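You operate a simulated robot arm through the tools that you are given. There is no shell and no other tool. Be economical: measure what you need, move in short steps, check, and stop when the job is done.

You run a simulated two-armed robot. Do the job below in one go: nothing can be reset, and whatever is moved stays where it is left.

Task
Take the lid off the small green can and lay it down on the small pallet.

The check looks at the end state, three seconds after you hand in, the way a careful person would. Anything else that was tipped, shoved, dropped, spilled or broken makes it a failure. Lids that push on must go on centred and level and be pressed home; caps that screw on are set level and turned clockwise until they are tight.

Robot
Two 7-joint arms with two-finger parallel grippers on one trunk, on a base that drives. Base frame: it is fixed to the floor where the robot stands at the start and does not move with it; the origin is under the middle of the robot, x ahead of it, y to its left, z up; the surface under the hand at the start is at about z = 45. Lengths are in cm, angles in degrees, forces in N, time in s.
The left shoulder is at the start at [7, 17.7, 79.5], the right one opposite. With the tool pointing down near the work surface each hand reaches from about 26 to 72 cm from the robot's upright axis, wherever it stands, measured 20 degrees to its own side. Places, roughly: small green can (7x7x6 cm) [50, 10, 50]. Payload 3.43 kg a hand.
Tool frame (each hand has its own): the origin (TCP) lies between the finger pads and is the grasp point; the fingertips stand 3 cm ahead of it; z points along the fingers, y is the line along which they close. The gripper opens to 9.4 cm. The fingers are 2.8 cm wide and 1 cm thick; the gripper's body (5 by 9.6 cm) begins 5.5 cm behind the TCP.
Orientation is that of the tool frame in the base frame, as a unit quaternion [w, x, y, z]. With the fingers straight down and closing along the base's y, the tool's x points along the base's -x, its y along +y and its z along -z.

Tools
- The arms move only by the tool move_arm. It takes "left_deltas", "right_deltas" or both (then of equal length, played together; a hand with none holds still); each is a list of rows, each an object of numbers (a shift or turn left out is 0, a gripper value left out holds the last): "jaw": the finger opening in cm, from 0 to 9.4; "x", "y", "z": the shift along the tool's x, y, z in units of 20 mm (1.0 is 20 mm); "rx", "ry", "rz": the turn, a rotation vector about the tool's x, y, z in units of 8 degrees (1.0 is 8 degrees). In form: [{"jaw": .., "x": .., "y": .., "z": .., "rx": .., "ry": .., "rz": ..}, ...]. A call has 1 to 8 rows; each row shifts and turns the commanded pose from where the row before left it, along the tool's axes as they then stand. A call with a number of a shift or a turn outside -1 to 1 is refused whole. A row lasts 0.2 s, in which the tool goes at most 5 cm and 8.6 degrees; a call with a longer step from one row to the next is refused whole, and so is a gripper value outside its range. Where a pose cannot be reached the arm comes as near as it can. A force on the tool above 40 N (or 10 N above the force at the start of the call, whichever is more), or a blocked arm, ends the call early, and 0.2 s more pass. Each finger travels about 15.3 cm/s and halts on what it meets, pressing with about 27 N; the grip force reading is that of the motor and also rises with nothing between the fingers. The clock runs only during rows and for 0.2 s after the last one: add rows that do not move to give the fingers time. The reply holds the time, the measured pose of the TCP, the force on the tool along the base axes, the opening and the grip force, in the units named above and with some noise, with the torque about the TCP (base axes, N m) and any sound that the robot's microphone picked up.
- Cameras (640 x 400 px; columns grow to the right, rows downward): "scene" is now at [11.87, 4.77, 110.33]; the picture's right is [0.58, -0.82, 0.00], its down [-0.55, -0.39, -0.74] and it looks along [0.61, 0.43, -0.67] (base axes); focal length 253 px, centre (320, 200). "left" rides on the left gripper at [7.6, -1.4, -10.2] in its tool frame; the picture's right is [0.18, 0.98, 0.00], its down [-0.75, 0.14, -0.64] and it looks along [-0.63, 0.12, 0.77] (tool axes); focal length 243 px, centre (320, 200). "right" rides on the right gripper at [7.6, 1.4, -10.3] in its tool frame; the picture's right is [-0.18, 0.98, 0.00], its down [-0.75, -0.14, -0.64] and it looks along [-0.63, -0.12, 0.77] (tool axes); focal length 243 px, centre (320, 200). There is no depth. A picture from a camera that has moved, and an enlarged one, comes with that camera's place and axes in the base frame and with its lens.
- grab_frame(camera): a new picture of that camera. The clock stands still meanwhile.
- lift_body(by): slides the trunk up (or, below 0, down) by that many cm; the arms and the scene camera ride with it, the base frame stays. It gives what a move gives, with no picture.
- steer(legs): drives the robot by 1 to 6 legs, each [ahead, turn to the left] in cm and degrees, along the robot's own axes; the way and the turn of a leg run together, so that a leg with both is an arc; at most 150 cm and 180 degrees a leg. The arms and the cameras ride along, it lands a little off, and it stops where it bumps. It gives what a move gives.
- aim_head(pan, tilt): turns the head with the scene camera to pan (to the left, within 86 degrees either way) and tilt (down, from -29 to 69), counted from straight ahead of the robot. It gives what a move gives.
- zoom(camera, box): a new picture of the part [left, top, right, bottom] of that camera's present view, enlarged. The clock stands still meanwhile.
- finish_job(): hands the job in; it is judged then, once.

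Go step by step. Nothing tells you exact positions but the pictures and the camera data: compare them with the known pose of the tool, close in by small moves and look again before you grip or let go. The budget is 120 turns and 92 pictures, counting those below and the enlarged ones. Unless the task says otherwise, let go and move clear before handing in, and close with one line.

The tools are called after "Request:" as name(argument=value, ...) on one line, values as JSON. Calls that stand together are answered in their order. move_arm: Moves the arms, as the interface text tells. Its arguments: {"type":"object","properties":{"left_deltas":{"type":"array"},"right_deltas":{"type":"array"}},"required":[]} The other tools are called the same way: lift_body (by) slides the trunk up or down; steer (legs) drives the base; aim_head (pan, tilt) turns the head that bears the scene camera; grab_frame (camera) takes a picture; zoom (camera, box) takes an enlarged picture of a part of a camera's view; finish_job () hands the job in.

At the start:

```text
clock: 0.0
left_position: [39.48, 43.5, 78.06]
left_tool_rot: [0.0, -0.002, 1.0, 0.0]
left_ft_force: [-0.8, -0.6, -0.3]
left_torque: [-0.01, 0.0, 0.02]
left_gripper_width: 9.39
left_grip_force: 0.1
right_position: [52.77, 2.8, 77.13]
right_tool_rot: [0.001, -0.001, 1.0, 0.0]
right_ft_force: [0.8, 0.5, 0.0]
right_torque: [0.03, 0.01, 0.0]
right_gripper_width: 9.41
right_grip_force: 0.1
trunk travel left (down, up): [-37.5, 46.5]
robot x, y, heading: [0.31, 0.09, -0.1]
head pan, tilt: [35.2, 41.9]
```

scene: 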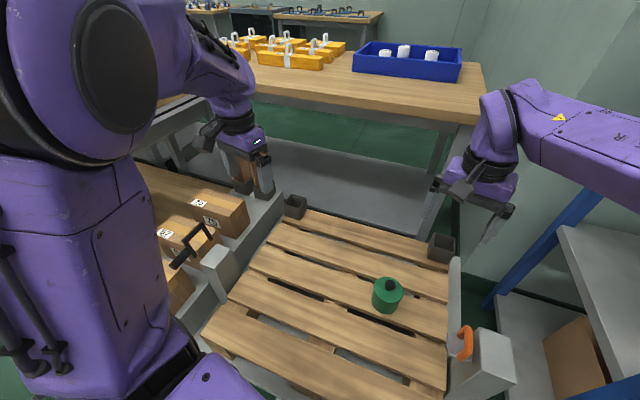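
right: 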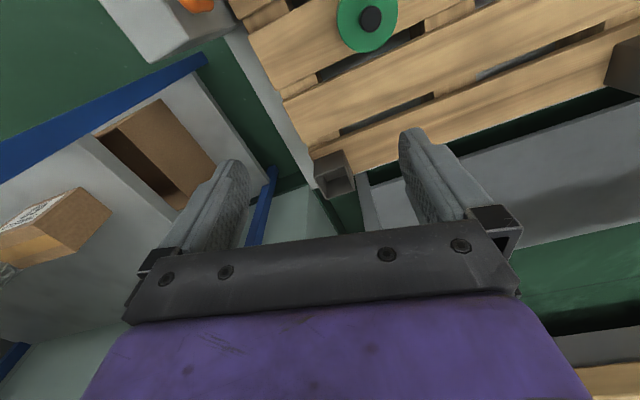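
left: 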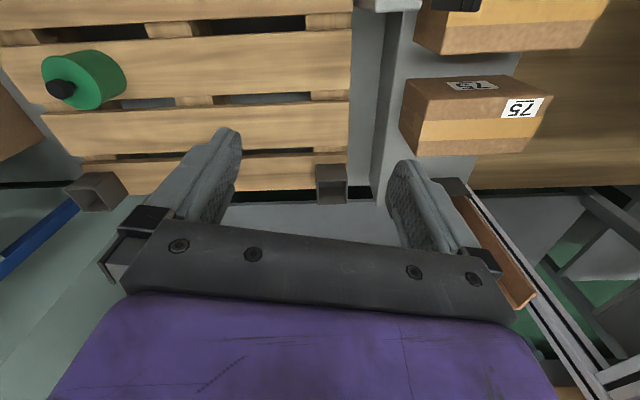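

The green can with a black knob stands on a slatted pallet in front of me, at about [49, 9]. I'll zoom in on it and look around for any other pallet.

Request:
zoom(camera="scene", box=[320, 240, 480, 340])

Request:
aim_head(pan=0, tilt=45)

Request:
grab_frame(camera="scene")

```text
4.00 times, centred on (400, 290) of scene
camera zoom: at [11.87, 4.77, 110.33], right [0.58, -0.82, 0.0], down [-0.55, -0.39, -0.74], along [0.61, 0.43, -0.67], focal length 1013 px, centre (0, -160)
```

zoom: 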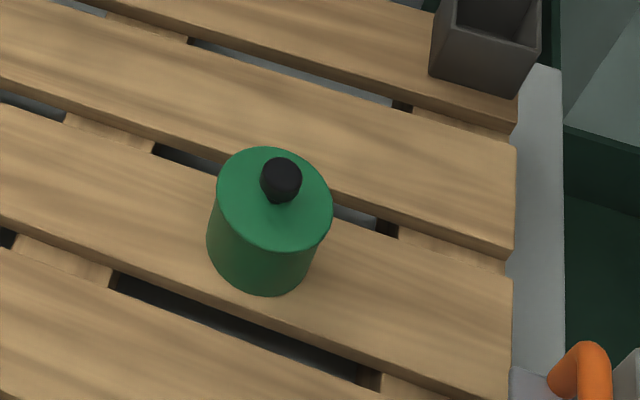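

```text
clock: 1.0
left_position: [39.52, 43.38, 78.01]
left_tool_rot: [-0.001, -0.001, 1.0, 0.0]
left_ft_force: [0.2, 0.0, -0.8]
left_torque: [-0.02, 0.03, 0.0]
left_gripper_width: 9.4
left_grip_force: 0.0
right_position: [52.6, 2.73, 77.05]
right_tool_rot: [0.0, -0.002, 1.0, -0.001]
right_ft_force: [-0.2, -0.2, 0.1]
right_torque: [0.01, 0.03, 0.0]
right_gripper_width: 9.41
right_grip_force: 0.0
trunk travel left (down, up): [-37.5, 46.5]
robot x, y, heading: [-0.15, -0.2, -0.0]
head pan, tilt: [0.0, 45.0]
```

```text
87 pictures are left
camera scene: at [13.17, -0.04, 109.89], right [0.0, -1.0, 0.0], down [-0.71, 0.0, -0.71], along [0.71, 0.0, -0.71], focal length 253 px, centre (320, 200)
```

scene: 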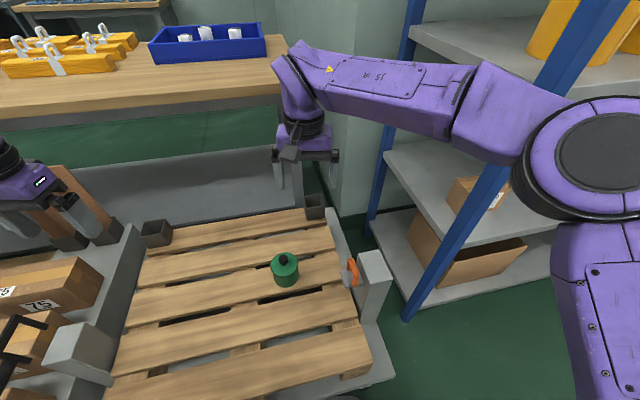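

The can stands on the only pallet seen so far. I'll look left and right once to make sure there isn't another one.

Request:
aim_head(pan=70, tilt=35)

Request:
grab_frame(camera="scene")

Request:
aim_head(pan=-60, tilt=35)

Request:
grab_frame(camera="scene")

Request:
aim_head(pan=15, tilt=50)

Request:
grab_frame(camera="scene")

```text
clock: 2.4
left_position: [39.58, 43.31, 78.12]
left_tool_rot: [0.0, -0.002, 1.0, -0.001]
left_ft_force: [-0.3, 0.1, 0.1]
left_torque: [-0.05, -0.02, 0.03]
left_gripper_width: 9.43
left_grip_force: 0.0
right_position: [52.68, 2.82, 77.11]
right_tool_rot: [0.0, -0.001, 1.0, 0.001]
right_ft_force: [0.1, 0.6, 0.3]
right_torque: [0.0, -0.01, 0.0]
right_gripper_width: 9.42
right_grip_force: 0.1
trunk travel left (down, up): [-37.5, 46.5]
robot x, y, heading: [-0.22, 0.09, 0.0]
head pan, tilt: [70.0, 35.0]
```

```text
86 pictures are left
camera scene: at [8.05, 8.22, 111.37], right [0.94, -0.34, 0.0], down [-0.2, -0.54, -0.82], along [0.28, 0.77, -0.57], focal length 253 px, centre (320, 200)
```

scene: 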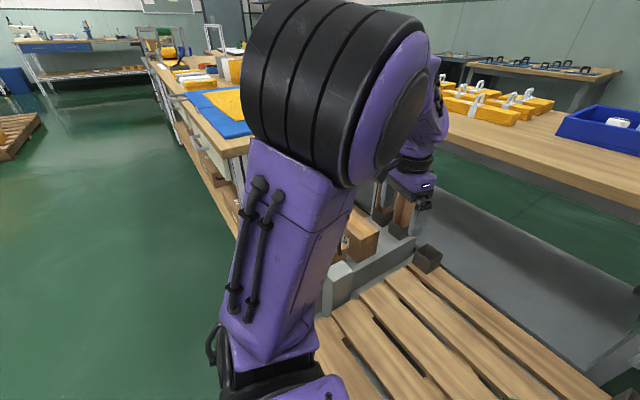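

```text
clock: 4.5
left_position: [39.55, 43.39, 78.14]
left_tool_rot: [0.0, -0.002, 1.0, -0.001]
left_ft_force: [0.4, 0.2, 0.0]
left_torque: [-0.02, 0.02, 0.0]
left_gripper_width: 9.4
left_grip_force: 0.0
right_position: [52.64, 2.76, 77.19]
right_tool_rot: [0.0, -0.002, 1.0, 0.001]
right_ft_force: [0.1, 0.1, -0.3]
right_torque: [0.01, -0.03, -0.01]
right_gripper_width: 9.4
right_grip_force: 0.0
trunk travel left (down, up): [-37.5, 46.5]
robot x, y, heading: [0.39, 0.61, -0.2]
head pan, tilt: [-60.0, 35.0]
```

```text
85 pictures are left
camera scene: at [9.44, -7.67, 111.37], right [-0.87, -0.5, 0.0], down [-0.29, 0.5, -0.82], along [0.41, -0.71, -0.57], focal length 253 px, centre (320, 200)
```

scene: 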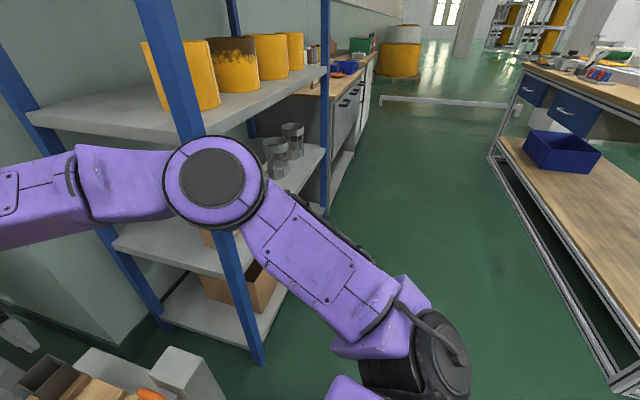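

```text
clock: 6.0
left_position: [39.71, 43.4, 78.11]
left_tool_rot: [0.0, -0.002, 1.0, 0.0]
left_ft_force: [0.1, 0.1, 0.2]
left_torque: [-0.02, -0.03, 0.03]
left_gripper_width: 9.42
left_grip_force: 0.2
right_position: [52.62, 2.84, 77.05]
right_tool_rot: [0.0, -0.001, 1.0, 0.0]
right_ft_force: [0.5, -0.5, 0.9]
right_torque: [-0.02, -0.01, -0.03]
right_gripper_width: 9.39
right_grip_force: 0.1
trunk travel left (down, up): [-37.5, 46.5]
robot x, y, heading: [-0.09, 0.1, 0.2]
head pan, tilt: [15.0, 50.0]
```

```text
84 pictures are left
camera scene: at [12.48, 1.94, 109.19], right [0.26, -0.97, 0.0], down [-0.74, -0.2, -0.64], along [0.62, 0.17, -0.77], focal length 253 px, centre (320, 200)
```

scene: 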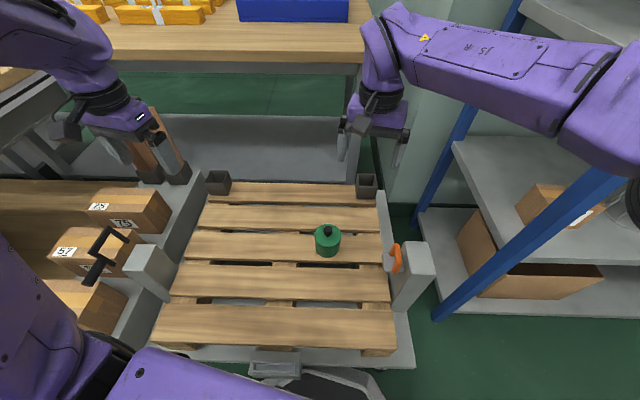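

The other pallet is a large one far off on the floor, so the small pallet is the one under the can. I'll bring the right hand above the can for a closer look.

Request:
move_arm(right_deltas=[{"x": 0.35, "y": 0.54, "z": 0.9}, {"x": 0.35, "y": 0.54, "z": 0.9}, {"x": 0.35, "y": 0.54, "z": 0.9}, {"x": 0.35, "y": 0.54, "z": 0.9}, {"x": 0.35, "y": 0.54, "z": 0.9}, {"x": 0.35, "y": 0.54, "z": 0.9}, {}])

Request:
grab_frame(camera="right")

Request:
grab_frame(camera="scene")

```text
clock: 7.6
left_position: [39.62, 43.4, 78.18]
left_tool_rot: [0.0, -0.002, 1.0, 0.0]
left_ft_force: [-0.1, -0.6, -0.1]
left_torque: [0.0, -0.02, 0.05]
left_gripper_width: 9.4
left_grip_force: 0.1
right_position: [48.43, 9.29, 66.29]
right_tool_rot: [0.001, -0.001, 1.0, 0.0]
right_ft_force: [-1.0, -0.2, 0.3]
right_torque: [-0.02, -0.02, 0.01]
right_gripper_width: 9.42
right_grip_force: 0.2
trunk travel left (down, up): [-37.5, 46.5]
robot x, y, heading: [0.16, -0.16, 0.1]
head pan, tilt: [15.0, 50.0]
```

```text
83 pictures are left
camera right: at [40.79, 10.67, 76.62], right [0.18, 0.98, 0.0], down [0.75, -0.14, 0.64], along [0.63, -0.12, -0.77], focal length 243 px, centre (320, 200)
```

right: 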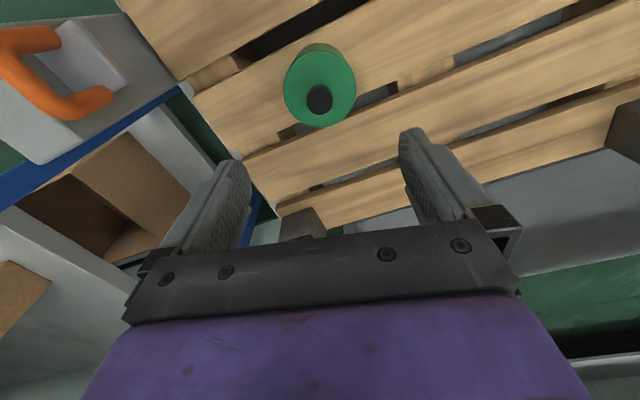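

```text
82 pictures are left
camera scene: at [12.47, 1.94, 109.2], right [0.26, -0.97, 0.0], down [-0.74, -0.2, -0.64], along [0.62, 0.17, -0.77], focal length 253 px, centre (320, 200)
```

scene: 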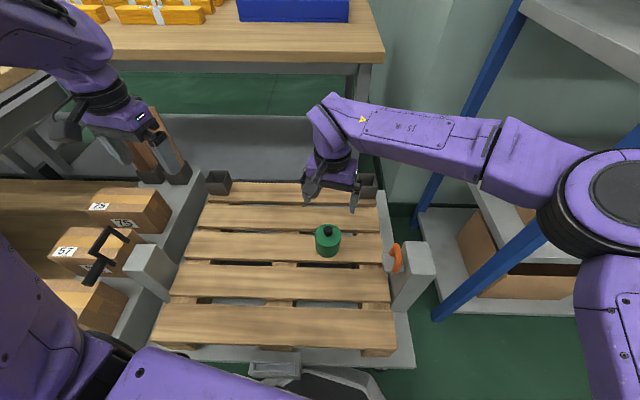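

Request:
zoom(camera="right", box=[256, 30, 384, 140])

Request:
zoom(camera="scene", box=[296, 215, 360, 265])

```text
3.64 times, centred on (320, 85) of right
camera zoom: at [40.79, 10.67, 76.62], right [0.18, 0.98, 0.0], down [0.75, -0.14, 0.64], along [0.63, -0.12, -0.77], focal length 882 px, centre (320, 618)
```

zoom: 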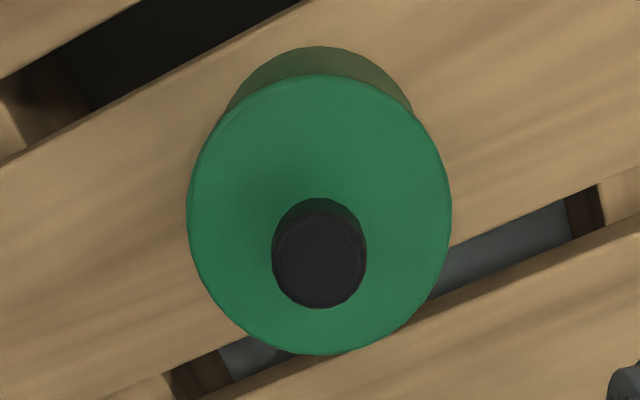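

```text
8.00 times, centred on (328, 240) of scene
camera zoom: at [12.47, 1.94, 109.2], right [0.26, -0.97, 0.0], down [-0.74, -0.2, -0.64], along [0.62, 0.17, -0.77], focal length 2026 px, centre (256, -120)
```

zoom: 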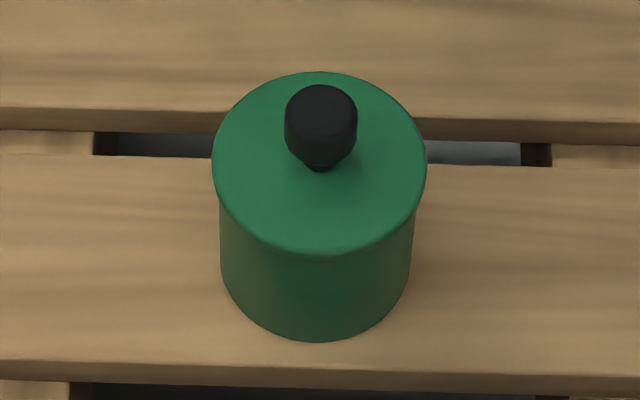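

The knob sits at about [47.8, 9.3], its top near z≈54 and the lid's top near z≈51. I'll narrow the jaw and descend to just above the knob.

Request:
move_arm(right_deltas=[{"jaw": 5, "x": 0.3, "z": 0.7}, {"z": 0.8}, {"z": 0.8}, {"z": 0.8}, {"z": 0.8}, {"z": 0.5}, {}])

Request:
grab_frame(camera="right")

Request:
zoom(camera="scene", box=[280, 190, 376, 265])

```text
clock: 9.2
left_position: [39.57, 43.36, 78.05]
left_tool_rot: [0.0, -0.002, 1.0, 0.0]
left_ft_force: [0.3, 0.9, -0.5]
left_torque: [0.0, 0.03, 0.01]
left_gripper_width: 9.42
left_grip_force: 0.1
right_position: [47.84, 9.27, 57.46]
right_tool_rot: [0.0, -0.002, 1.0, 0.0]
right_ft_force: [0.2, 0.2, -1.4]
right_torque: [-0.01, -0.01, 0.02]
right_gripper_width: 5.02
right_grip_force: 0.1
trunk travel left (down, up): [-37.5, 46.5]
robot x, y, heading: [0.27, 0.1, 0.2]
head pan, tilt: [15.0, 50.0]
```

```text
79 pictures are left
camera right: at [40.18, 10.65, 67.82], right [0.18, 0.98, 0.0], down [0.75, -0.14, 0.64], along [0.63, -0.12, -0.77], focal length 243 px, centre (320, 200)
```

right: 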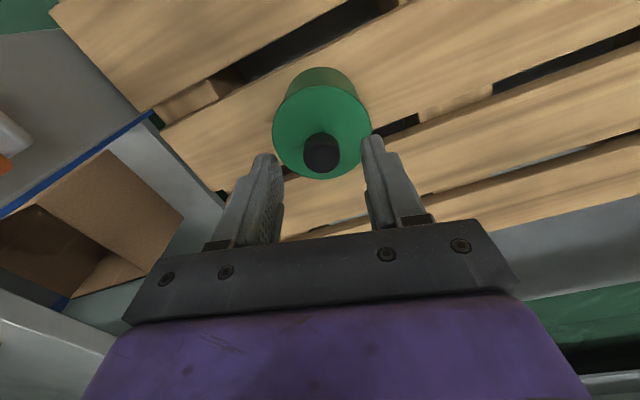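

```text
5.33 times, centred on (328, 228) of scene
camera zoom: at [12.47, 1.95, 109.19], right [0.26, -0.97, 0.0], down [-0.74, -0.2, -0.64], along [0.62, 0.17, -0.77], focal length 1351 px, centre (277, 53)
```

zoom: 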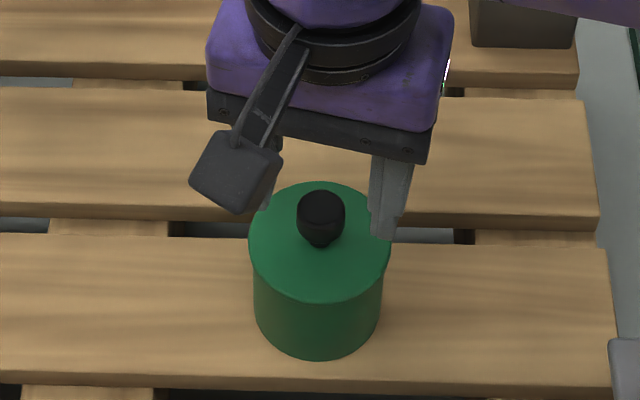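

The hand lines up with the knob. I'll go down so the tips straddle it and stay about 1 cm clear of the lid, then check.

Request:
move_arm(right_deltas=[{"z": 0.4, "x": 0.08}, {"z": 0.4}, {"z": 0.35}, {}])

Request:
zoom(camera="right", box=[224, 70, 416, 190])

Request:
zoom(camera="scene", box=[280, 190, 376, 265])

```text
clock: 10.2
left_position: [39.57, 43.46, 77.99]
left_tool_rot: [0.001, -0.002, 1.0, 0.0]
left_ft_force: [0.4, -0.1, 0.9]
left_torque: [-0.03, -0.03, -0.02]
left_gripper_width: 9.39
left_grip_force: 0.1
right_position: [47.7, 9.22, 55.19]
right_tool_rot: [0.0, -0.001, 1.0, 0.0]
right_ft_force: [0.7, -0.4, 0.2]
right_torque: [-0.02, -0.01, 0.0]
right_gripper_width: 5.0
right_grip_force: 0.1
trunk travel left (down, up): [-37.5, 46.5]
robot x, y, heading: [0.2, -0.1, 0.1]
head pan, tilt: [15.0, 50.0]
```

```text
3.33 times, centred on (320, 130) of right
camera zoom: at [40.01, 10.69, 65.52], right [0.18, 0.98, 0.0], down [0.75, -0.14, 0.64], along [0.63, -0.12, -0.77], focal length 809 px, centre (320, 433)
```

zoom: 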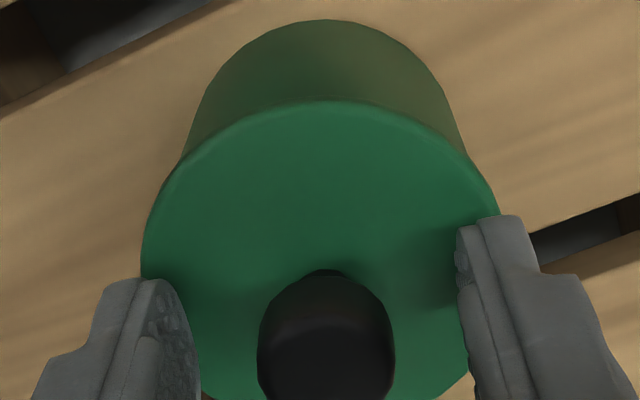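

```text
5.33 times, centred on (328, 228) of scene
camera zoom: at [12.47, 1.95, 109.19], right [0.26, -0.97, 0.0], down [-0.74, -0.2, -0.64], along [0.62, 0.17, -0.77], focal length 1351 px, centre (277, 53)
```

zoom: 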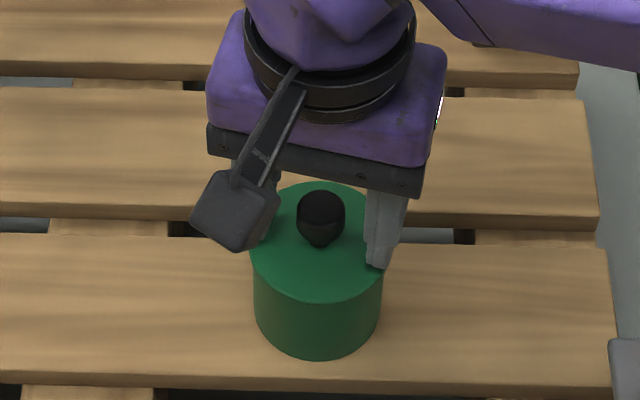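

The knob is centred between the pads. Closing on it, in two steps.

Request:
move_arm(right_deltas=[{"jaw": 3}, {"jaw": 2.6}, {"jaw": 2.2}, {"jaw": 1.5}, {}, {}])

Request:
grab_frame(camera="right")

Request:
zoom(camera="scene", box=[280, 190, 376, 265])

```text
clock: 11.6
left_position: [39.59, 43.42, 78.02]
left_tool_rot: [-0.001, -0.003, 1.0, -0.001]
left_ft_force: [-0.6, -0.5, 0.8]
left_torque: [0.04, 0.0, 0.02]
left_gripper_width: 9.4
left_grip_force: 0.1
right_position: [47.74, 9.16, 55.22]
right_tool_rot: [0.0, -0.002, 1.0, 0.0]
right_ft_force: [0.6, 0.6, -0.2]
right_torque: [0.03, 0.02, -0.01]
right_gripper_width: 2.23
right_grip_force: 27.0
trunk travel left (down, up): [-37.5, 46.5]
robot x, y, heading: [0.29, -0.03, -0.3]
head pan, tilt: [15.0, 50.0]
```

```text
75 pictures are left
camera right: at [40.02, 10.69, 65.52], right [0.18, 0.98, 0.0], down [0.75, -0.14, 0.64], along [0.63, -0.12, -0.77], focal length 243 px, centre (320, 200)
```

right: 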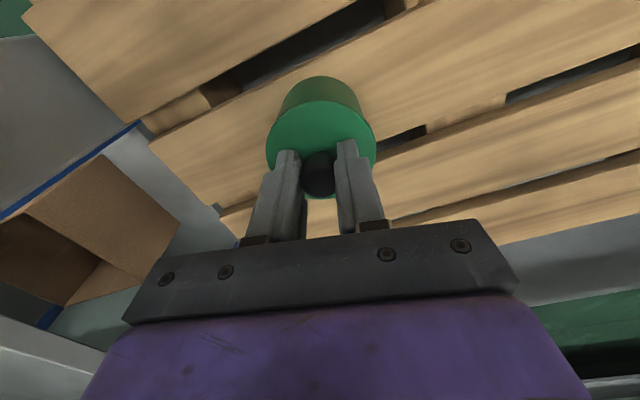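

```text
5.33 times, centred on (328, 228) of scene
camera zoom: at [12.48, 1.95, 109.19], right [0.26, -0.97, 0.0], down [-0.74, -0.2, -0.64], along [0.62, 0.17, -0.77], focal length 1351 px, centre (277, 53)
```

zoom: 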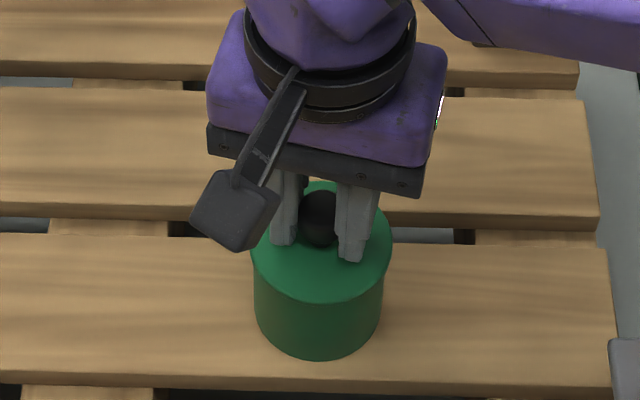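

Gripped at 2.23 cm. I'll lift a few millimetres and watch the force, to learn whether the lid is loose, tight or screwed.

Request:
move_arm(right_deltas=[{"z": -0.1}, {"z": -0.1}, {}])

Request:
zoom(camera="scene", box=[280, 190, 376, 265])

```text
clock: 12.4
left_position: [39.64, 43.38, 78.05]
left_tool_rot: [0.0, -0.001, 1.0, 0.0]
left_ft_force: [-0.7, 0.5, 0.1]
left_torque: [0.01, -0.02, -0.02]
left_gripper_width: 9.4
left_grip_force: 0.1
right_position: [47.68, 9.23, 55.69]
right_tool_rot: [0.0, -0.002, 1.0, 0.0]
right_ft_force: [0.0, 0.2, -0.5]
right_torque: [0.02, 0.01, 0.02]
right_gripper_width: 2.23
right_grip_force: 26.7
trunk travel left (down, up): [-37.5, 46.5]
robot x, y, heading: [0.2, -0.12, 0.0]
head pan, tilt: [15.0, 50.0]
```

```text
5.33 times, centred on (328, 228) of scene
camera zoom: at [12.49, 1.95, 109.19], right [0.26, -0.97, 0.0], down [-0.74, -0.2, -0.64], along [0.62, 0.17, -0.77], focal length 1351 px, centre (277, 53)
```

zoom: 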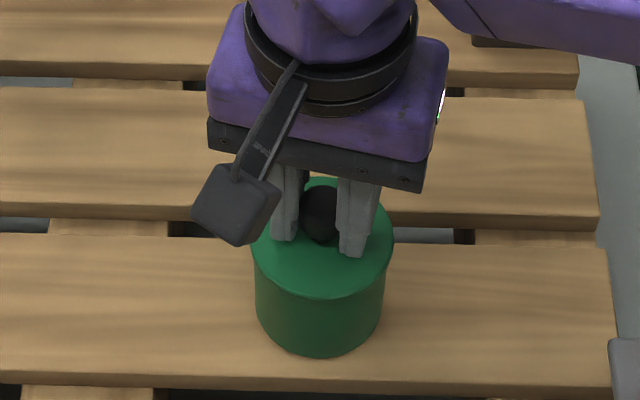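

Request:
move_arm(right_deltas=[{"z": -0.15}, {"z": -0.15}, {}])

Request:
zoom(camera="scene", box=[280, 190, 376, 265])

Request:
grab_frame(camera="left")

```text
clock: 13.2
left_position: [39.51, 43.35, 78.09]
left_tool_rot: [0.0, -0.002, 1.0, 0.0]
left_ft_force: [0.0, 1.0, -0.7]
left_torque: [0.02, -0.01, 0.02]
left_gripper_width: 9.41
left_grip_force: 0.1
right_position: [47.57, 9.24, 56.28]
right_tool_rot: [0.001, -0.001, 1.0, -0.001]
right_ft_force: [-0.5, -0.8, -1.4]
right_torque: [0.02, -0.03, 0.0]
right_gripper_width: 2.23
right_grip_force: 27.1
trunk travel left (down, up): [-37.5, 46.5]
robot x, y, heading: [0.3, 0.13, -0.0]
head pan, tilt: [15.0, 50.0]
```

```text
5.33 times, centred on (328, 228) of scene
camera zoom: at [12.49, 1.95, 109.19], right [0.26, -0.97, 0.0], down [-0.74, -0.2, -0.64], along [0.62, 0.17, -0.77], focal length 1351 px, centre (277, 53)
```

zoom: 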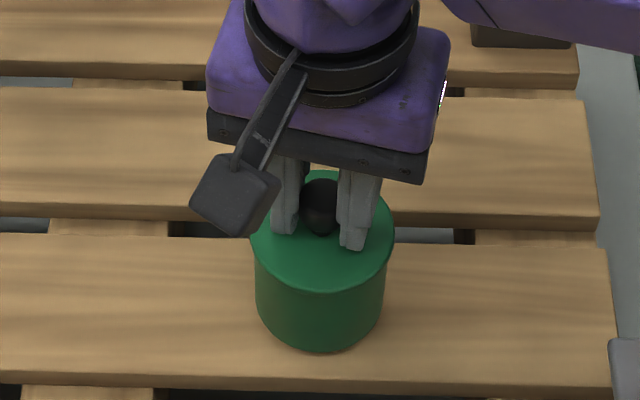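

```text
71 pictures are left
camera left: at [31.96, 41.98, 88.32], right [-0.19, 0.98, 0.0], down [0.75, 0.14, 0.64], along [0.63, 0.12, -0.77], focal length 243 px, centre (320, 200)
```

left: 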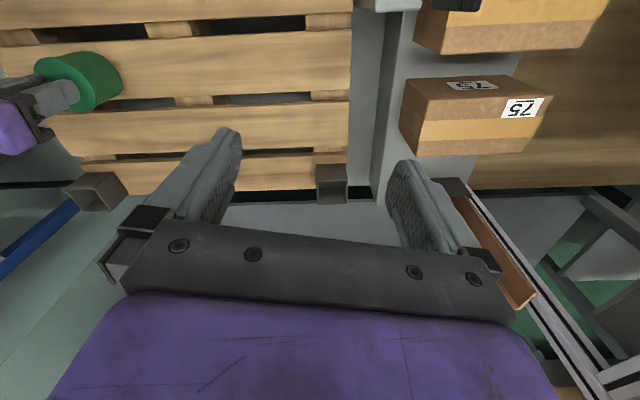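

The whole can rises with the lid, so the lid is held tight and the body must be held with the other hand. I'll set the can straight back down, let go, raise the right hand and yaw it 90° so that the left hand can come in from the left.

Request:
move_arm(right_deltas=[{"z": 0.15, "x": -0.04}, {"z": 0.15, "x": -0.04}, {"z": 0.1}, {"z": 0.1}, {"z": 0.04}, {}])

Request:
zoom(camera="scene", box=[280, 190, 376, 265])

```text
clock: 14.6
left_position: [39.52, 43.33, 78.16]
left_tool_rot: [-0.001, -0.001, 1.0, 0.0]
left_ft_force: [-0.2, 0.1, 0.0]
left_torque: [-0.01, 0.0, 0.02]
left_gripper_width: 9.41
left_grip_force: 0.2
right_position: [47.89, 9.23, 55.2]
right_tool_rot: [0.001, -0.002, 1.0, 0.001]
right_ft_force: [1.0, 0.9, 4.4]
right_torque: [-0.02, -0.04, -0.03]
right_gripper_width: 2.23
right_grip_force: 26.8
trunk travel left (down, up): [-37.5, 46.5]
robot x, y, heading: [0.25, -0.37, 0.1]
head pan, tilt: [15.0, 50.0]
```

```text
5.33 times, centred on (328, 228) of scene
camera zoom: at [12.43, 1.94, 109.21], right [0.26, -0.97, 0.0], down [-0.74, -0.2, -0.64], along [0.62, 0.17, -0.77], focal length 1351 px, centre (277, 53)
```

zoom: 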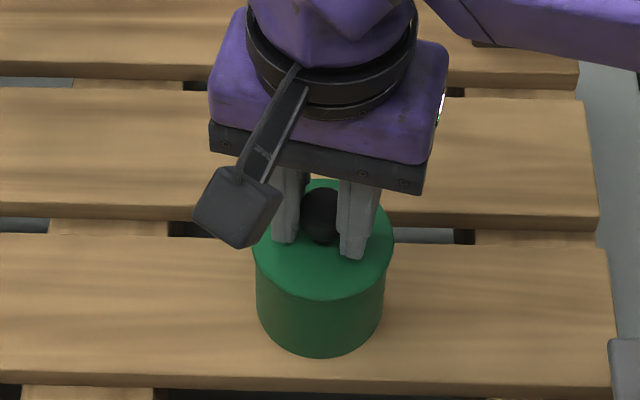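

Request:
move_arm(right_deltas=[{"jaw": 5}, {}, {"z": -0.6}, {"z": -0.9}, {"z": -0.9}, {"z": -0.9}, {"z": -0.9}, {}])

Request:
move_arm(right_deltas=[{"rz": -1}, {"rz": -1}, {"rz": -1}, {"rz": -1}, {"rz": -1}, {"rz": -1}, {"rz": -1}, {"rz": -1}])

Request:
move_arm(right_deltas=[{"rz": -1}, {"rz": -1}, {"rz": -1}, {"rz": -0.25}, {}])

Request:
grab_frame(camera="right")

Request:
grab_frame(camera="scene")

```text
clock: 16.4
left_position: [39.65, 43.34, 78.01]
left_tool_rot: [0.001, -0.002, 1.0, 0.0]
left_ft_force: [-0.3, -0.7, -0.4]
left_torque: [0.02, 0.02, 0.04]
left_gripper_width: 9.4
left_grip_force: 0.0
right_position: [47.8, 9.25, 63.6]
right_tool_rot: [0.0, -0.002, 1.0, 0.0]
right_ft_force: [0.9, 0.0, 0.6]
right_torque: [0.0, 0.0, 0.01]
right_gripper_width: 5.01
right_grip_force: 0.1
trunk travel left (down, up): [-37.5, 46.5]
robot x, y, heading: [-0.1, 0.18, -0.0]
head pan, tilt: [15.0, 50.0]
```

```text
clock: 18.2
left_position: [39.49, 43.43, 78.15]
left_tool_rot: [0.0, -0.002, 1.0, 0.0]
left_ft_force: [0.5, 0.6, -0.4]
left_torque: [0.03, 0.01, -0.03]
left_gripper_width: 9.41
left_grip_force: 0.2
right_position: [47.93, 9.17, 63.51]
right_tool_rot: [0.0, -0.277, 0.961, 0.0]
right_ft_force: [0.0, 0.6, 0.9]
right_torque: [-0.01, -0.02, 0.01]
right_gripper_width: 4.96
right_grip_force: 0.1
right hand out of reach, approached as far as the arm can: row 5, 6, 7, 8
trunk travel left (down, up): [-37.5, 46.5]
robot x, y, heading: [-0.23, -0.11, -0.1]
head pan, tilt: [15.0, 50.0]
```

```text
clock: 19.4
left_position: [39.54, 43.41, 78.11]
left_tool_rot: [0.0, -0.002, 1.0, 0.0]
left_ft_force: [0.5, -0.4, -0.2]
left_torque: [0.01, 0.0, 0.01]
left_gripper_width: 9.42
left_grip_force: 0.1
right_position: [47.78, 9.23, 63.6]
right_tool_rot: [-0.001, -0.294, 0.956, 0.0]
right_ft_force: [0.2, 0.2, 0.0]
right_torque: [0.01, -0.05, -0.02]
right_gripper_width: 5.02
right_grip_force: 0.1
right hand out of reach, approached as far as the arm can: row 1, 2, 3
trunk travel left (down, up): [-37.5, 46.5]
robot x, y, heading: [-0.1, -0.07, 0.2]
head pan, tilt: [15.0, 50.0]
```

```text
69 pictures are left
camera right: at [40.72, 6.17, 73.81], right [-0.4, 0.92, 0.0], down [0.7, 0.31, 0.64], along [0.59, 0.26, -0.77], focal length 243 px, centre (320, 200)
```

right: 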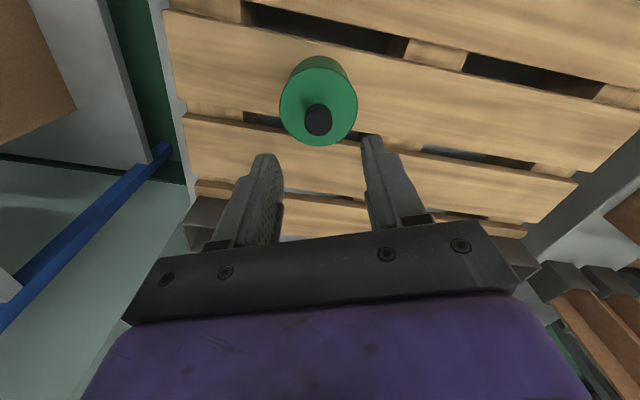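

```text
68 pictures are left
camera scene: at [12.47, 1.95, 109.19], right [0.26, -0.97, 0.0], down [-0.74, -0.2, -0.64], along [0.62, 0.17, -0.77], focal length 253 px, centre (320, 200)
```

scene: 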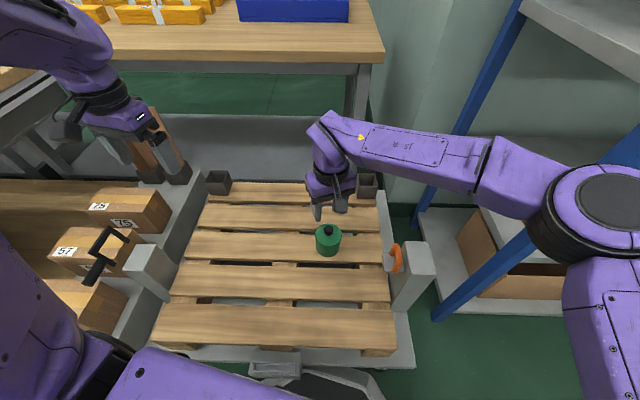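

The right wrist only yaws about 34° this way, so I'll turn it back to its first orientation. Meanwhile I'll test how far the left hand can yaw (counter-clockwise) for a side approach.

Request:
move_arm(right_deltas=[{"rz": 1}, {"rz": 1}, {"rz": 1}, {"rz": 1}, {}, {}, {}, {}], left_deltas=[{"rz": -1}, {"rz": -1}, {"rz": -1}, {"rz": -1}, {"rz": -1}, {"rz": -1}, {"rz": -1}, {"rz": -1}])

Request:
move_arm(left_deltas=[{"rz": -1}, {"rz": -1}, {"rz": -1}, {"rz": -0.25}, {}])

```text
clock: 21.2
left_position: [39.62, 43.43, 78.03]
left_tool_rot: [0.001, -0.533, 0.846, 0.0]
left_ft_force: [1.0, 0.2, 0.0]
left_torque: [-0.04, 0.0, 0.01]
left_gripper_width: 9.42
left_grip_force: 0.1
right_position: [47.84, 9.23, 63.47]
right_tool_rot: [0.0, -0.02, 1.0, -0.001]
right_ft_force: [0.8, 0.1, -0.2]
right_torque: [0.03, 0.0, 0.02]
right_gripper_width: 5.02
right_grip_force: 0.1
trunk travel left (down, up): [-37.5, 46.5]
robot x, y, heading: [-0.23, -0.44, -0.0]
head pan, tilt: [15.0, 50.0]
```

```text
clock: 22.4
left_position: [39.46, 43.4, 78.06]
left_tool_rot: [0.0, 0.708, -0.706, -0.001]
left_ft_force: [-0.5, -0.3, 0.3]
left_torque: [0.01, 0.0, -0.02]
left_gripper_width: 9.39
left_grip_force: 0.1
right_position: [47.7, 9.12, 63.49]
right_tool_rot: [0.0, -0.019, 1.0, 0.0]
right_ft_force: [0.7, 0.3, -0.3]
right_torque: [-0.02, 0.01, 0.0]
right_gripper_width: 5.01
right_grip_force: 0.1
trunk travel left (down, up): [-37.5, 46.5]
robot x, y, heading: [-0.03, 0.08, -0.2]
head pan, tilt: [15.0, 50.0]
```

Request:
move_arm(left_deltas=[{"x": 0.8, "y": -0.8}, {"x": 0.8, "y": -0.8}, {"x": 0.8, "y": -0.8}, {"x": 0.8, "y": -0.8}, {"x": 0.8, "y": -0.8}, {}])

Request:
move_arm(left_deltas=[{"ry": 1}, {"ry": 1}, {"ry": 1}, {"ry": 1}, {"ry": 1}, {"ry": 1}, {"ry": 1}, {"ry": 1}])

Request:
grab_frame(camera="scene")

Request:
grab_frame(camera="left")

```text
clock: 23.8
left_position: [47.56, 35.47, 77.98]
left_tool_rot: [0.0, 0.708, -0.706, -0.001]
left_ft_force: [-0.6, 0.0, -0.5]
left_torque: [-0.03, 0.03, 0.01]
left_gripper_width: 9.41
left_grip_force: 0.1
right_position: [47.96, 9.27, 63.5]
right_tool_rot: [0.0, -0.019, 1.0, -0.001]
right_ft_force: [0.1, -0.1, 1.1]
right_torque: [0.01, 0.0, 0.01]
right_gripper_width: 5.01
right_grip_force: 0.0
trunk travel left (down, up): [-37.5, 46.5]
robot x, y, heading: [0.21, -0.24, 0.1]
head pan, tilt: [15.0, 50.0]
```

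```text
clock: 25.6
left_position: [47.62, 35.43, 78.15]
left_tool_rot: [0.375, 0.6, -0.599, 0.375]
left_ft_force: [-0.5, 0.3, 0.2]
left_torque: [0.01, 0.04, 0.0]
left_gripper_width: 9.43
left_grip_force: 0.1
right_position: [47.98, 9.18, 63.58]
right_tool_rot: [0.0, -0.019, 1.0, 0.0]
right_ft_force: [-0.8, 0.2, 0.0]
right_torque: [0.0, -0.01, 0.02]
right_gripper_width: 5.03
right_grip_force: 0.1
trunk travel left (down, up): [-37.5, 46.5]
robot x, y, heading: [-0.42, 0.02, 0.4]
head pan, tilt: [15.0, 50.0]
```

```text
67 pictures are left
camera scene: at [12.5, 2.03, 109.19], right [0.26, -0.97, 0.0], down [-0.74, -0.2, -0.64], along [0.62, 0.17, -0.77], focal length 253 px, centre (320, 200)
```

scene: 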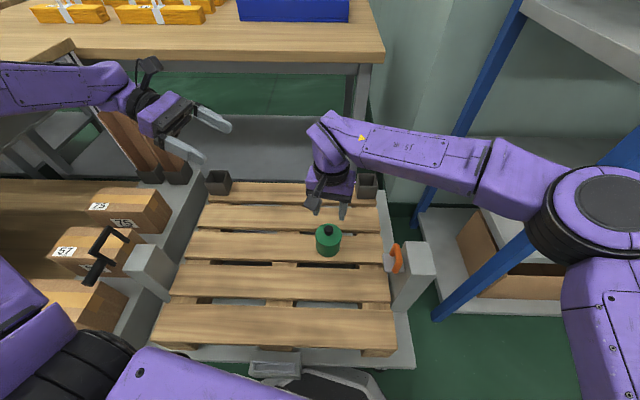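

```text
66 pictures are left
camera left: at [49.01, 41.46, 89.39], right [-0.98, -0.09, 0.17], down [-0.15, 0.91, -0.4], along [-0.12, -0.42, -0.9], focal length 243 px, centre (320, 200)
```

left: 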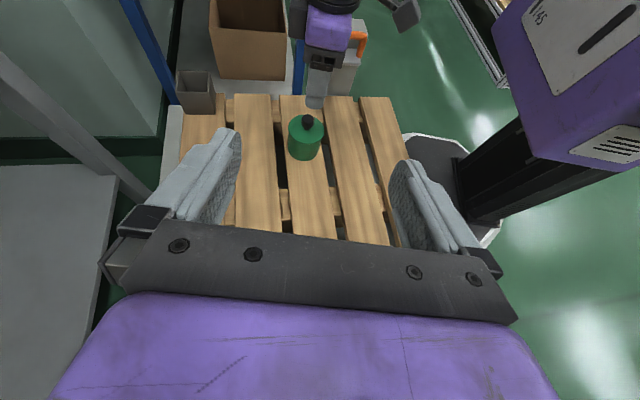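

The left hand reaches the sideways pose nicely, pointing right and 26° down. I'll bring it down to the left of the can.

Request:
move_arm(left_deltas=[{"z": 1, "x": -0.7}, {"z": 1, "x": -0.7}, {"z": 1, "x": -0.7}, {"z": 1, "x": -0.7}, {"z": 1, "x": -0.7}, {"z": 1, "x": -0.7}, {"z": 1, "x": -0.7}, {"z": 1, "x": -0.7}])

Request:
grab_frame(camera="left")

Request:
grab_frame(camera="scene")

```text
clock: 27.4
left_position: [47.61, 26.0, 60.92]
left_tool_rot: [0.374, 0.601, -0.598, 0.376]
left_ft_force: [0.0, -0.1, 0.1]
left_torque: [0.03, 0.0, -0.01]
left_gripper_width: 9.39
left_grip_force: 0.0
right_position: [47.85, 9.24, 63.62]
right_tool_rot: [0.001, -0.019, 1.0, 0.0]
right_ft_force: [-0.5, 0.1, -0.4]
right_torque: [-0.02, 0.0, 0.03]
right_gripper_width: 4.99
right_grip_force: 0.1
trunk travel left (down, up): [-37.5, 46.5]
robot x, y, heading: [-0.01, 0.14, -0.3]
head pan, tilt: [15.0, 50.0]
```

```text
65 pictures are left
camera left: at [49.09, 31.9, 72.25], right [-0.98, -0.09, 0.17], down [-0.15, 0.91, -0.4], along [-0.12, -0.41, -0.9], focal length 243 px, centre (320, 200)
```

left: 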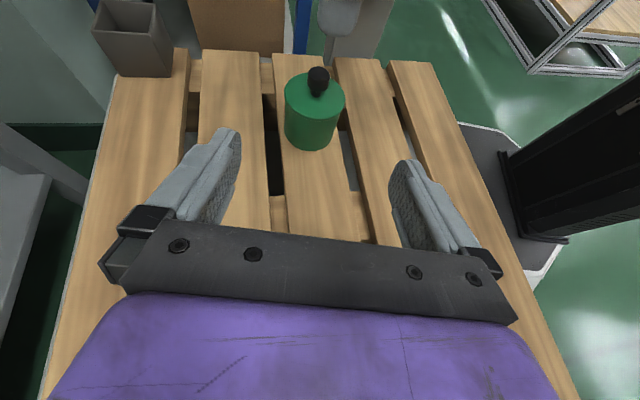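

```text
64 pictures are left
camera scene: at [12.5, 1.96, 109.19], right [0.26, -0.97, 0.0], down [-0.74, -0.2, -0.64], along [0.62, 0.17, -0.77], focal length 253 px, centre (320, 200)
```

scene: 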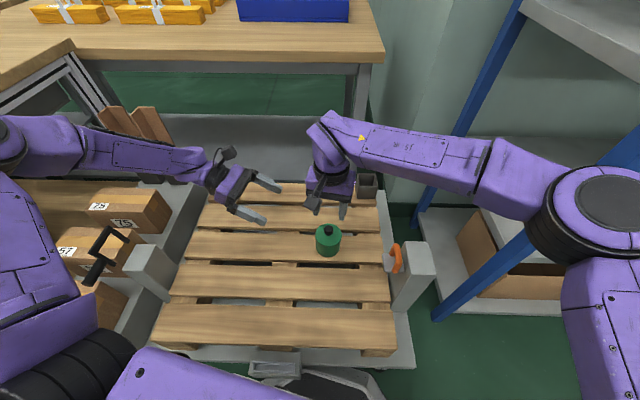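

Request:
move_arm(left_deltas=[{"z": 0.9, "x": -0.68}, {"z": 0.9, "x": -0.68}, {"z": 0.9, "x": -0.68}, {}])

Request:
grab_frame(camera="scene")

```text
clock: 28.4
left_position: [47.81, 22.78, 54.92]
left_tool_rot: [0.373, 0.601, -0.598, 0.376]
left_ft_force: [-0.6, 0.0, 0.3]
left_torque: [0.02, -0.01, 0.0]
left_gripper_width: 9.39
left_grip_force: 0.0
right_position: [47.77, 9.17, 63.61]
right_tool_rot: [0.0, -0.02, 1.0, 0.0]
right_ft_force: [0.0, -0.2, -0.4]
right_torque: [0.02, -0.03, 0.0]
right_gripper_width: 5.0
right_grip_force: 0.0
trunk travel left (down, up): [-37.5, 46.5]
robot x, y, heading: [-0.09, -0.28, 0.2]
head pan, tilt: [15.0, 50.0]
```

```text
63 pictures are left
camera scene: at [12.47, 1.95, 109.2], right [0.26, -0.97, 0.0], down [-0.74, -0.2, -0.64], along [0.62, 0.17, -0.77], focal length 253 px, centre (320, 200)
```

scene: 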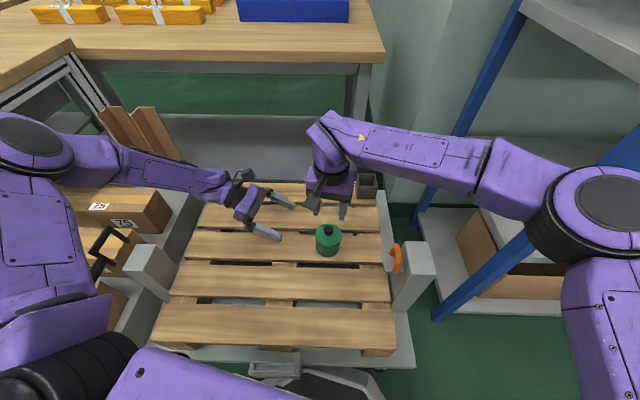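

Clearance over the boxes looks good. Continuing to grip height beside the can.

Request:
move_arm(left_deltas=[{"z": 0.8, "x": -0.72}, {"z": 0.8, "x": -0.72}, {"z": 0.8, "x": -0.72}, {}])

Request:
grab_frame(camera="left")

Request:
zoom(camera="scene", box=[200, 150, 360, 275])

```text
clock: 29.4
left_position: [47.72, 20.43, 49.05]
left_tool_rot: [0.373, 0.601, -0.598, 0.376]
left_ft_force: [0.5, -0.4, 0.6]
left_torque: [0.01, 0.01, 0.03]
left_gripper_width: 9.38
left_grip_force: 0.2
right_position: [47.85, 9.23, 63.54]
right_tool_rot: [0.0, -0.019, 1.0, 0.0]
right_ft_force: [-0.2, 0.2, 0.3]
right_torque: [-0.04, -0.01, 0.03]
right_gripper_width: 5.0
right_grip_force: 0.0
trunk travel left (down, up): [-37.5, 46.5]
robot x, y, heading: [0.06, -0.4, 0.1]
head pan, tilt: [15.0, 50.0]
```

```text
62 pictures are left
camera left: at [49.12, 26.37, 60.33], right [-0.98, -0.08, 0.17], down [-0.14, 0.91, -0.4], along [-0.12, -0.41, -0.9], focal length 243 px, centre (320, 200)
```

left: 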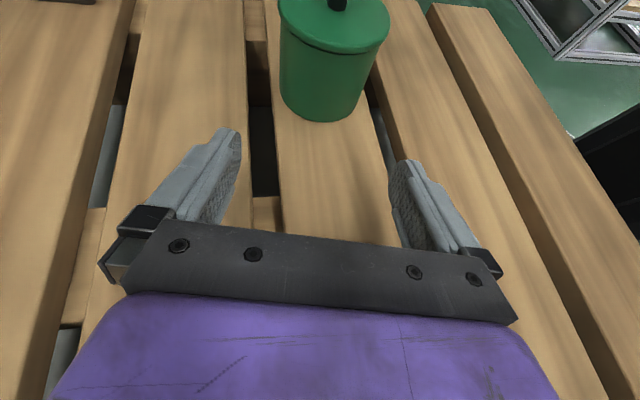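

```text
3.20 times, centred on (280, 212) of scene
camera zoom: at [12.47, 1.95, 109.2], right [0.26, -0.97, 0.0], down [-0.74, -0.2, -0.64], along [0.62, 0.17, -0.77], focal length 811 px, centre (448, 160)
```

zoom: 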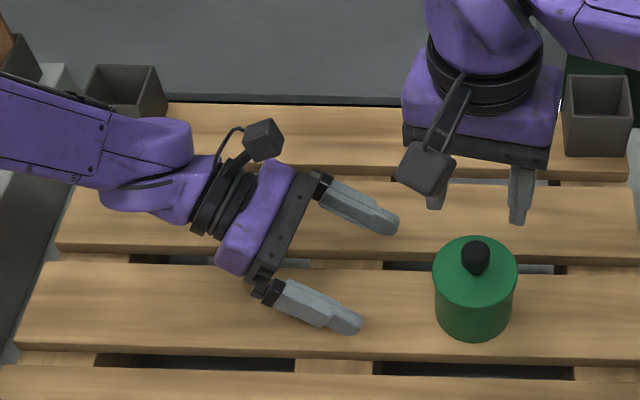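

Left fingers are level with the body and centred on it in x. Sliding in towards the can.

Request:
move_arm(left_deltas=[{"z": 0.65, "x": 0.22}, {"z": 0.65, "x": 0.22}, {"z": 0.65, "x": 0.22}, {"z": 0.65, "x": 0.22}, {}])

Request:
grab_frame(camera="left")

Request:
zoom(camera="scene", box=[240, 180, 368, 275])

```text
clock: 30.6
left_position: [47.6, 14.89, 48.33]
left_tool_rot: [0.374, 0.6, -0.599, 0.375]
left_ft_force: [0.1, -0.7, -0.8]
left_torque: [0.0, -0.01, 0.0]
left_gripper_width: 9.42
left_grip_force: 0.1
right_position: [47.81, 9.26, 63.55]
right_tool_rot: [0.0, -0.018, 1.0, -0.001]
right_ft_force: [0.4, -0.5, -0.2]
right_torque: [0.01, 0.0, -0.01]
right_gripper_width: 5.01
right_grip_force: 0.0
trunk travel left (down, up): [-37.5, 46.5]
robot x, y, heading: [0.06, 0.14, -0.1]
head pan, tilt: [15.0, 50.0]
```

```text
60 pictures are left
camera left: at [49.06, 20.9, 59.62], right [-0.98, -0.08, 0.17], down [-0.14, 0.91, -0.4], along [-0.12, -0.41, -0.9], focal length 243 px, centre (320, 200)
```

left: 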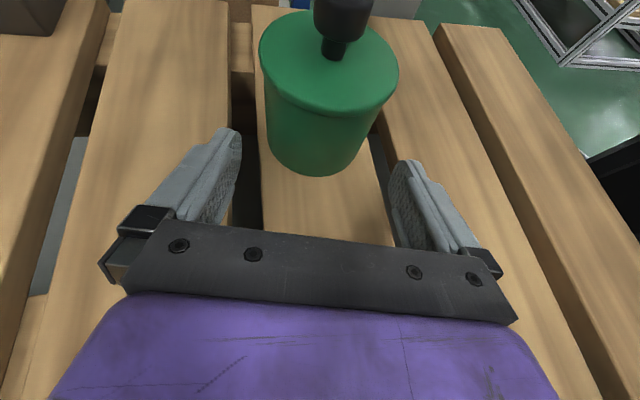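

```text
4.21 times, centred on (304, 228) of scene
camera zoom: at [12.47, 1.95, 109.19], right [0.26, -0.97, 0.0], down [-0.74, -0.2, -0.64], along [0.62, 0.17, -0.77], focal length 1066 px, centre (387, 84)
```

zoom: 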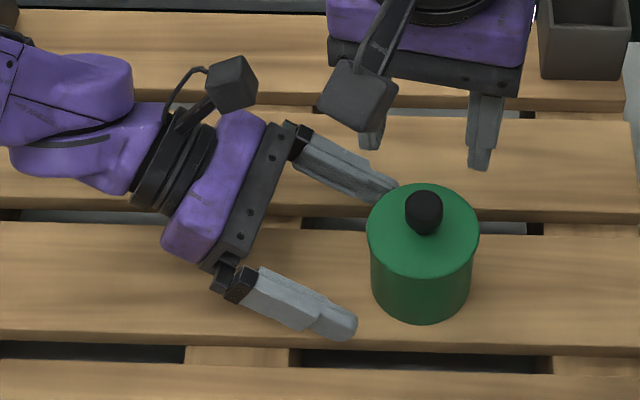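

Request:
move_arm(left_deltas=[{"z": 0.45, "x": 0.18}, {"z": 0.45, "x": 0.18}, {"z": 0.45, "x": 0.18}, {"z": 0.45, "x": 0.18}, {}])

Request:
grab_frame(camera="left")

Request:
zoom(camera="scene", box=[240, 180, 368, 275])

```text
clock: 31.8
left_position: [47.7, 11.12, 47.92]
left_tool_rot: [0.374, 0.601, -0.599, 0.375]
left_ft_force: [-0.3, 0.3, -0.7]
left_torque: [0.01, -0.01, 0.04]
left_gripper_width: 9.4
left_grip_force: 0.1
right_position: [47.89, 9.2, 63.48]
right_tool_rot: [-0.001, -0.019, 1.0, 0.0]
right_ft_force: [0.6, -0.6, -0.6]
right_torque: [0.01, -0.02, 0.0]
right_gripper_width: 4.97
right_grip_force: 0.2
trunk travel left (down, up): [-37.5, 46.5]
robot x, y, heading: [-0.09, 0.02, -0.0]
head pan, tilt: [15.0, 50.0]
```

```text
58 pictures are left
camera left: at [49.12, 17.09, 59.32], right [-0.98, -0.09, 0.17], down [-0.15, 0.91, -0.4], along [-0.12, -0.41, -0.9], focal length 243 px, centre (320, 200)
```

left: 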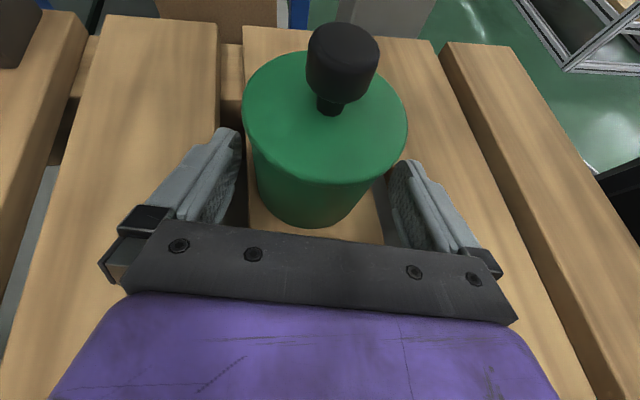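

```text
4.21 times, centred on (304, 228) of scene
camera zoom: at [12.47, 1.95, 109.19], right [0.26, -0.97, 0.0], down [-0.74, -0.2, -0.64], along [0.62, 0.17, -0.77], focal length 1066 px, centre (387, 84)
```

zoom: 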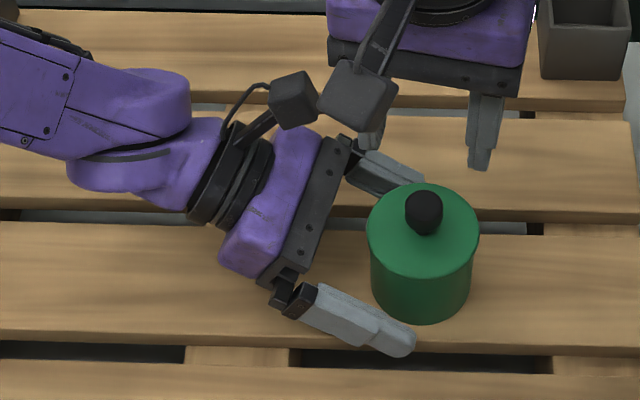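

Fingers straddle the body below the lid's rim, and both sides have room. Closing the left hand on the body.

Request:
move_arm(left_deltas=[{"jaw": 8}, {"jaw": 7.2}, {"jaw": 6.8}, {"jaw": 6.4}, {"jaw": 6.0}, {"jaw": 5.6}, {}])

Request:
grab_frame(camera="left")

Request:
zoom(camera="scene", box=[240, 180, 368, 275])

```text
clock: 33.4
left_position: [47.82, 11.07, 48.1]
left_tool_rot: [0.374, 0.601, -0.599, 0.375]
left_ft_force: [0.7, 1.1, 0.6]
left_torque: [-0.02, 0.06, -0.05]
left_gripper_width: 6.67
left_grip_force: 26.9
right_position: [47.88, 9.24, 63.52]
right_tool_rot: [0.0, -0.02, 1.0, 0.0]
right_ft_force: [-0.3, 0.8, -1.1]
right_torque: [-0.03, -0.02, -0.01]
right_gripper_width: 5.02
right_grip_force: 0.1
trunk travel left (down, up): [-37.5, 46.5]
robot x, y, heading: [0.03, 0.06, -0.0]
head pan, tilt: [15.0, 50.0]
```

```text
56 pictures are left
camera left: at [49.11, 17.1, 59.32], right [-0.98, -0.09, 0.17], down [-0.15, 0.91, -0.4], along [-0.12, -0.41, -0.9], focal length 243 px, centre (320, 200)
```

left: 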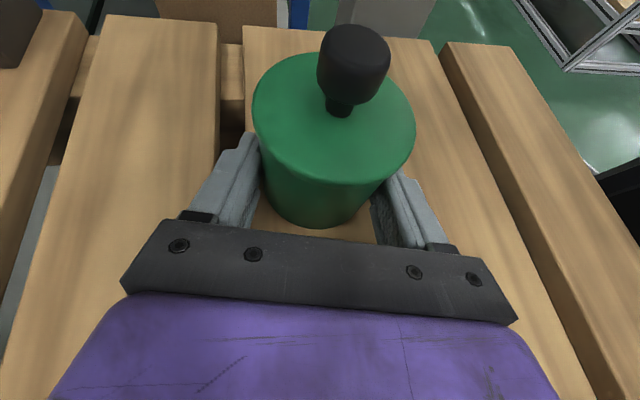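

```text
4.21 times, centred on (304, 228) of scene
camera zoom: at [12.47, 1.95, 109.19], right [0.26, -0.97, 0.0], down [-0.74, -0.2, -0.64], along [0.62, 0.17, -0.77], focal length 1066 px, centre (387, 84)
```

zoom: 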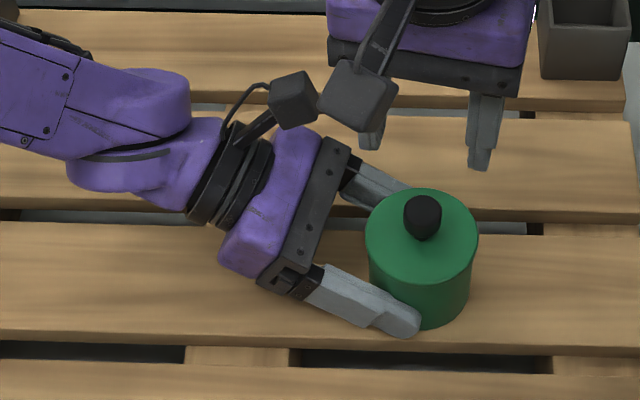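

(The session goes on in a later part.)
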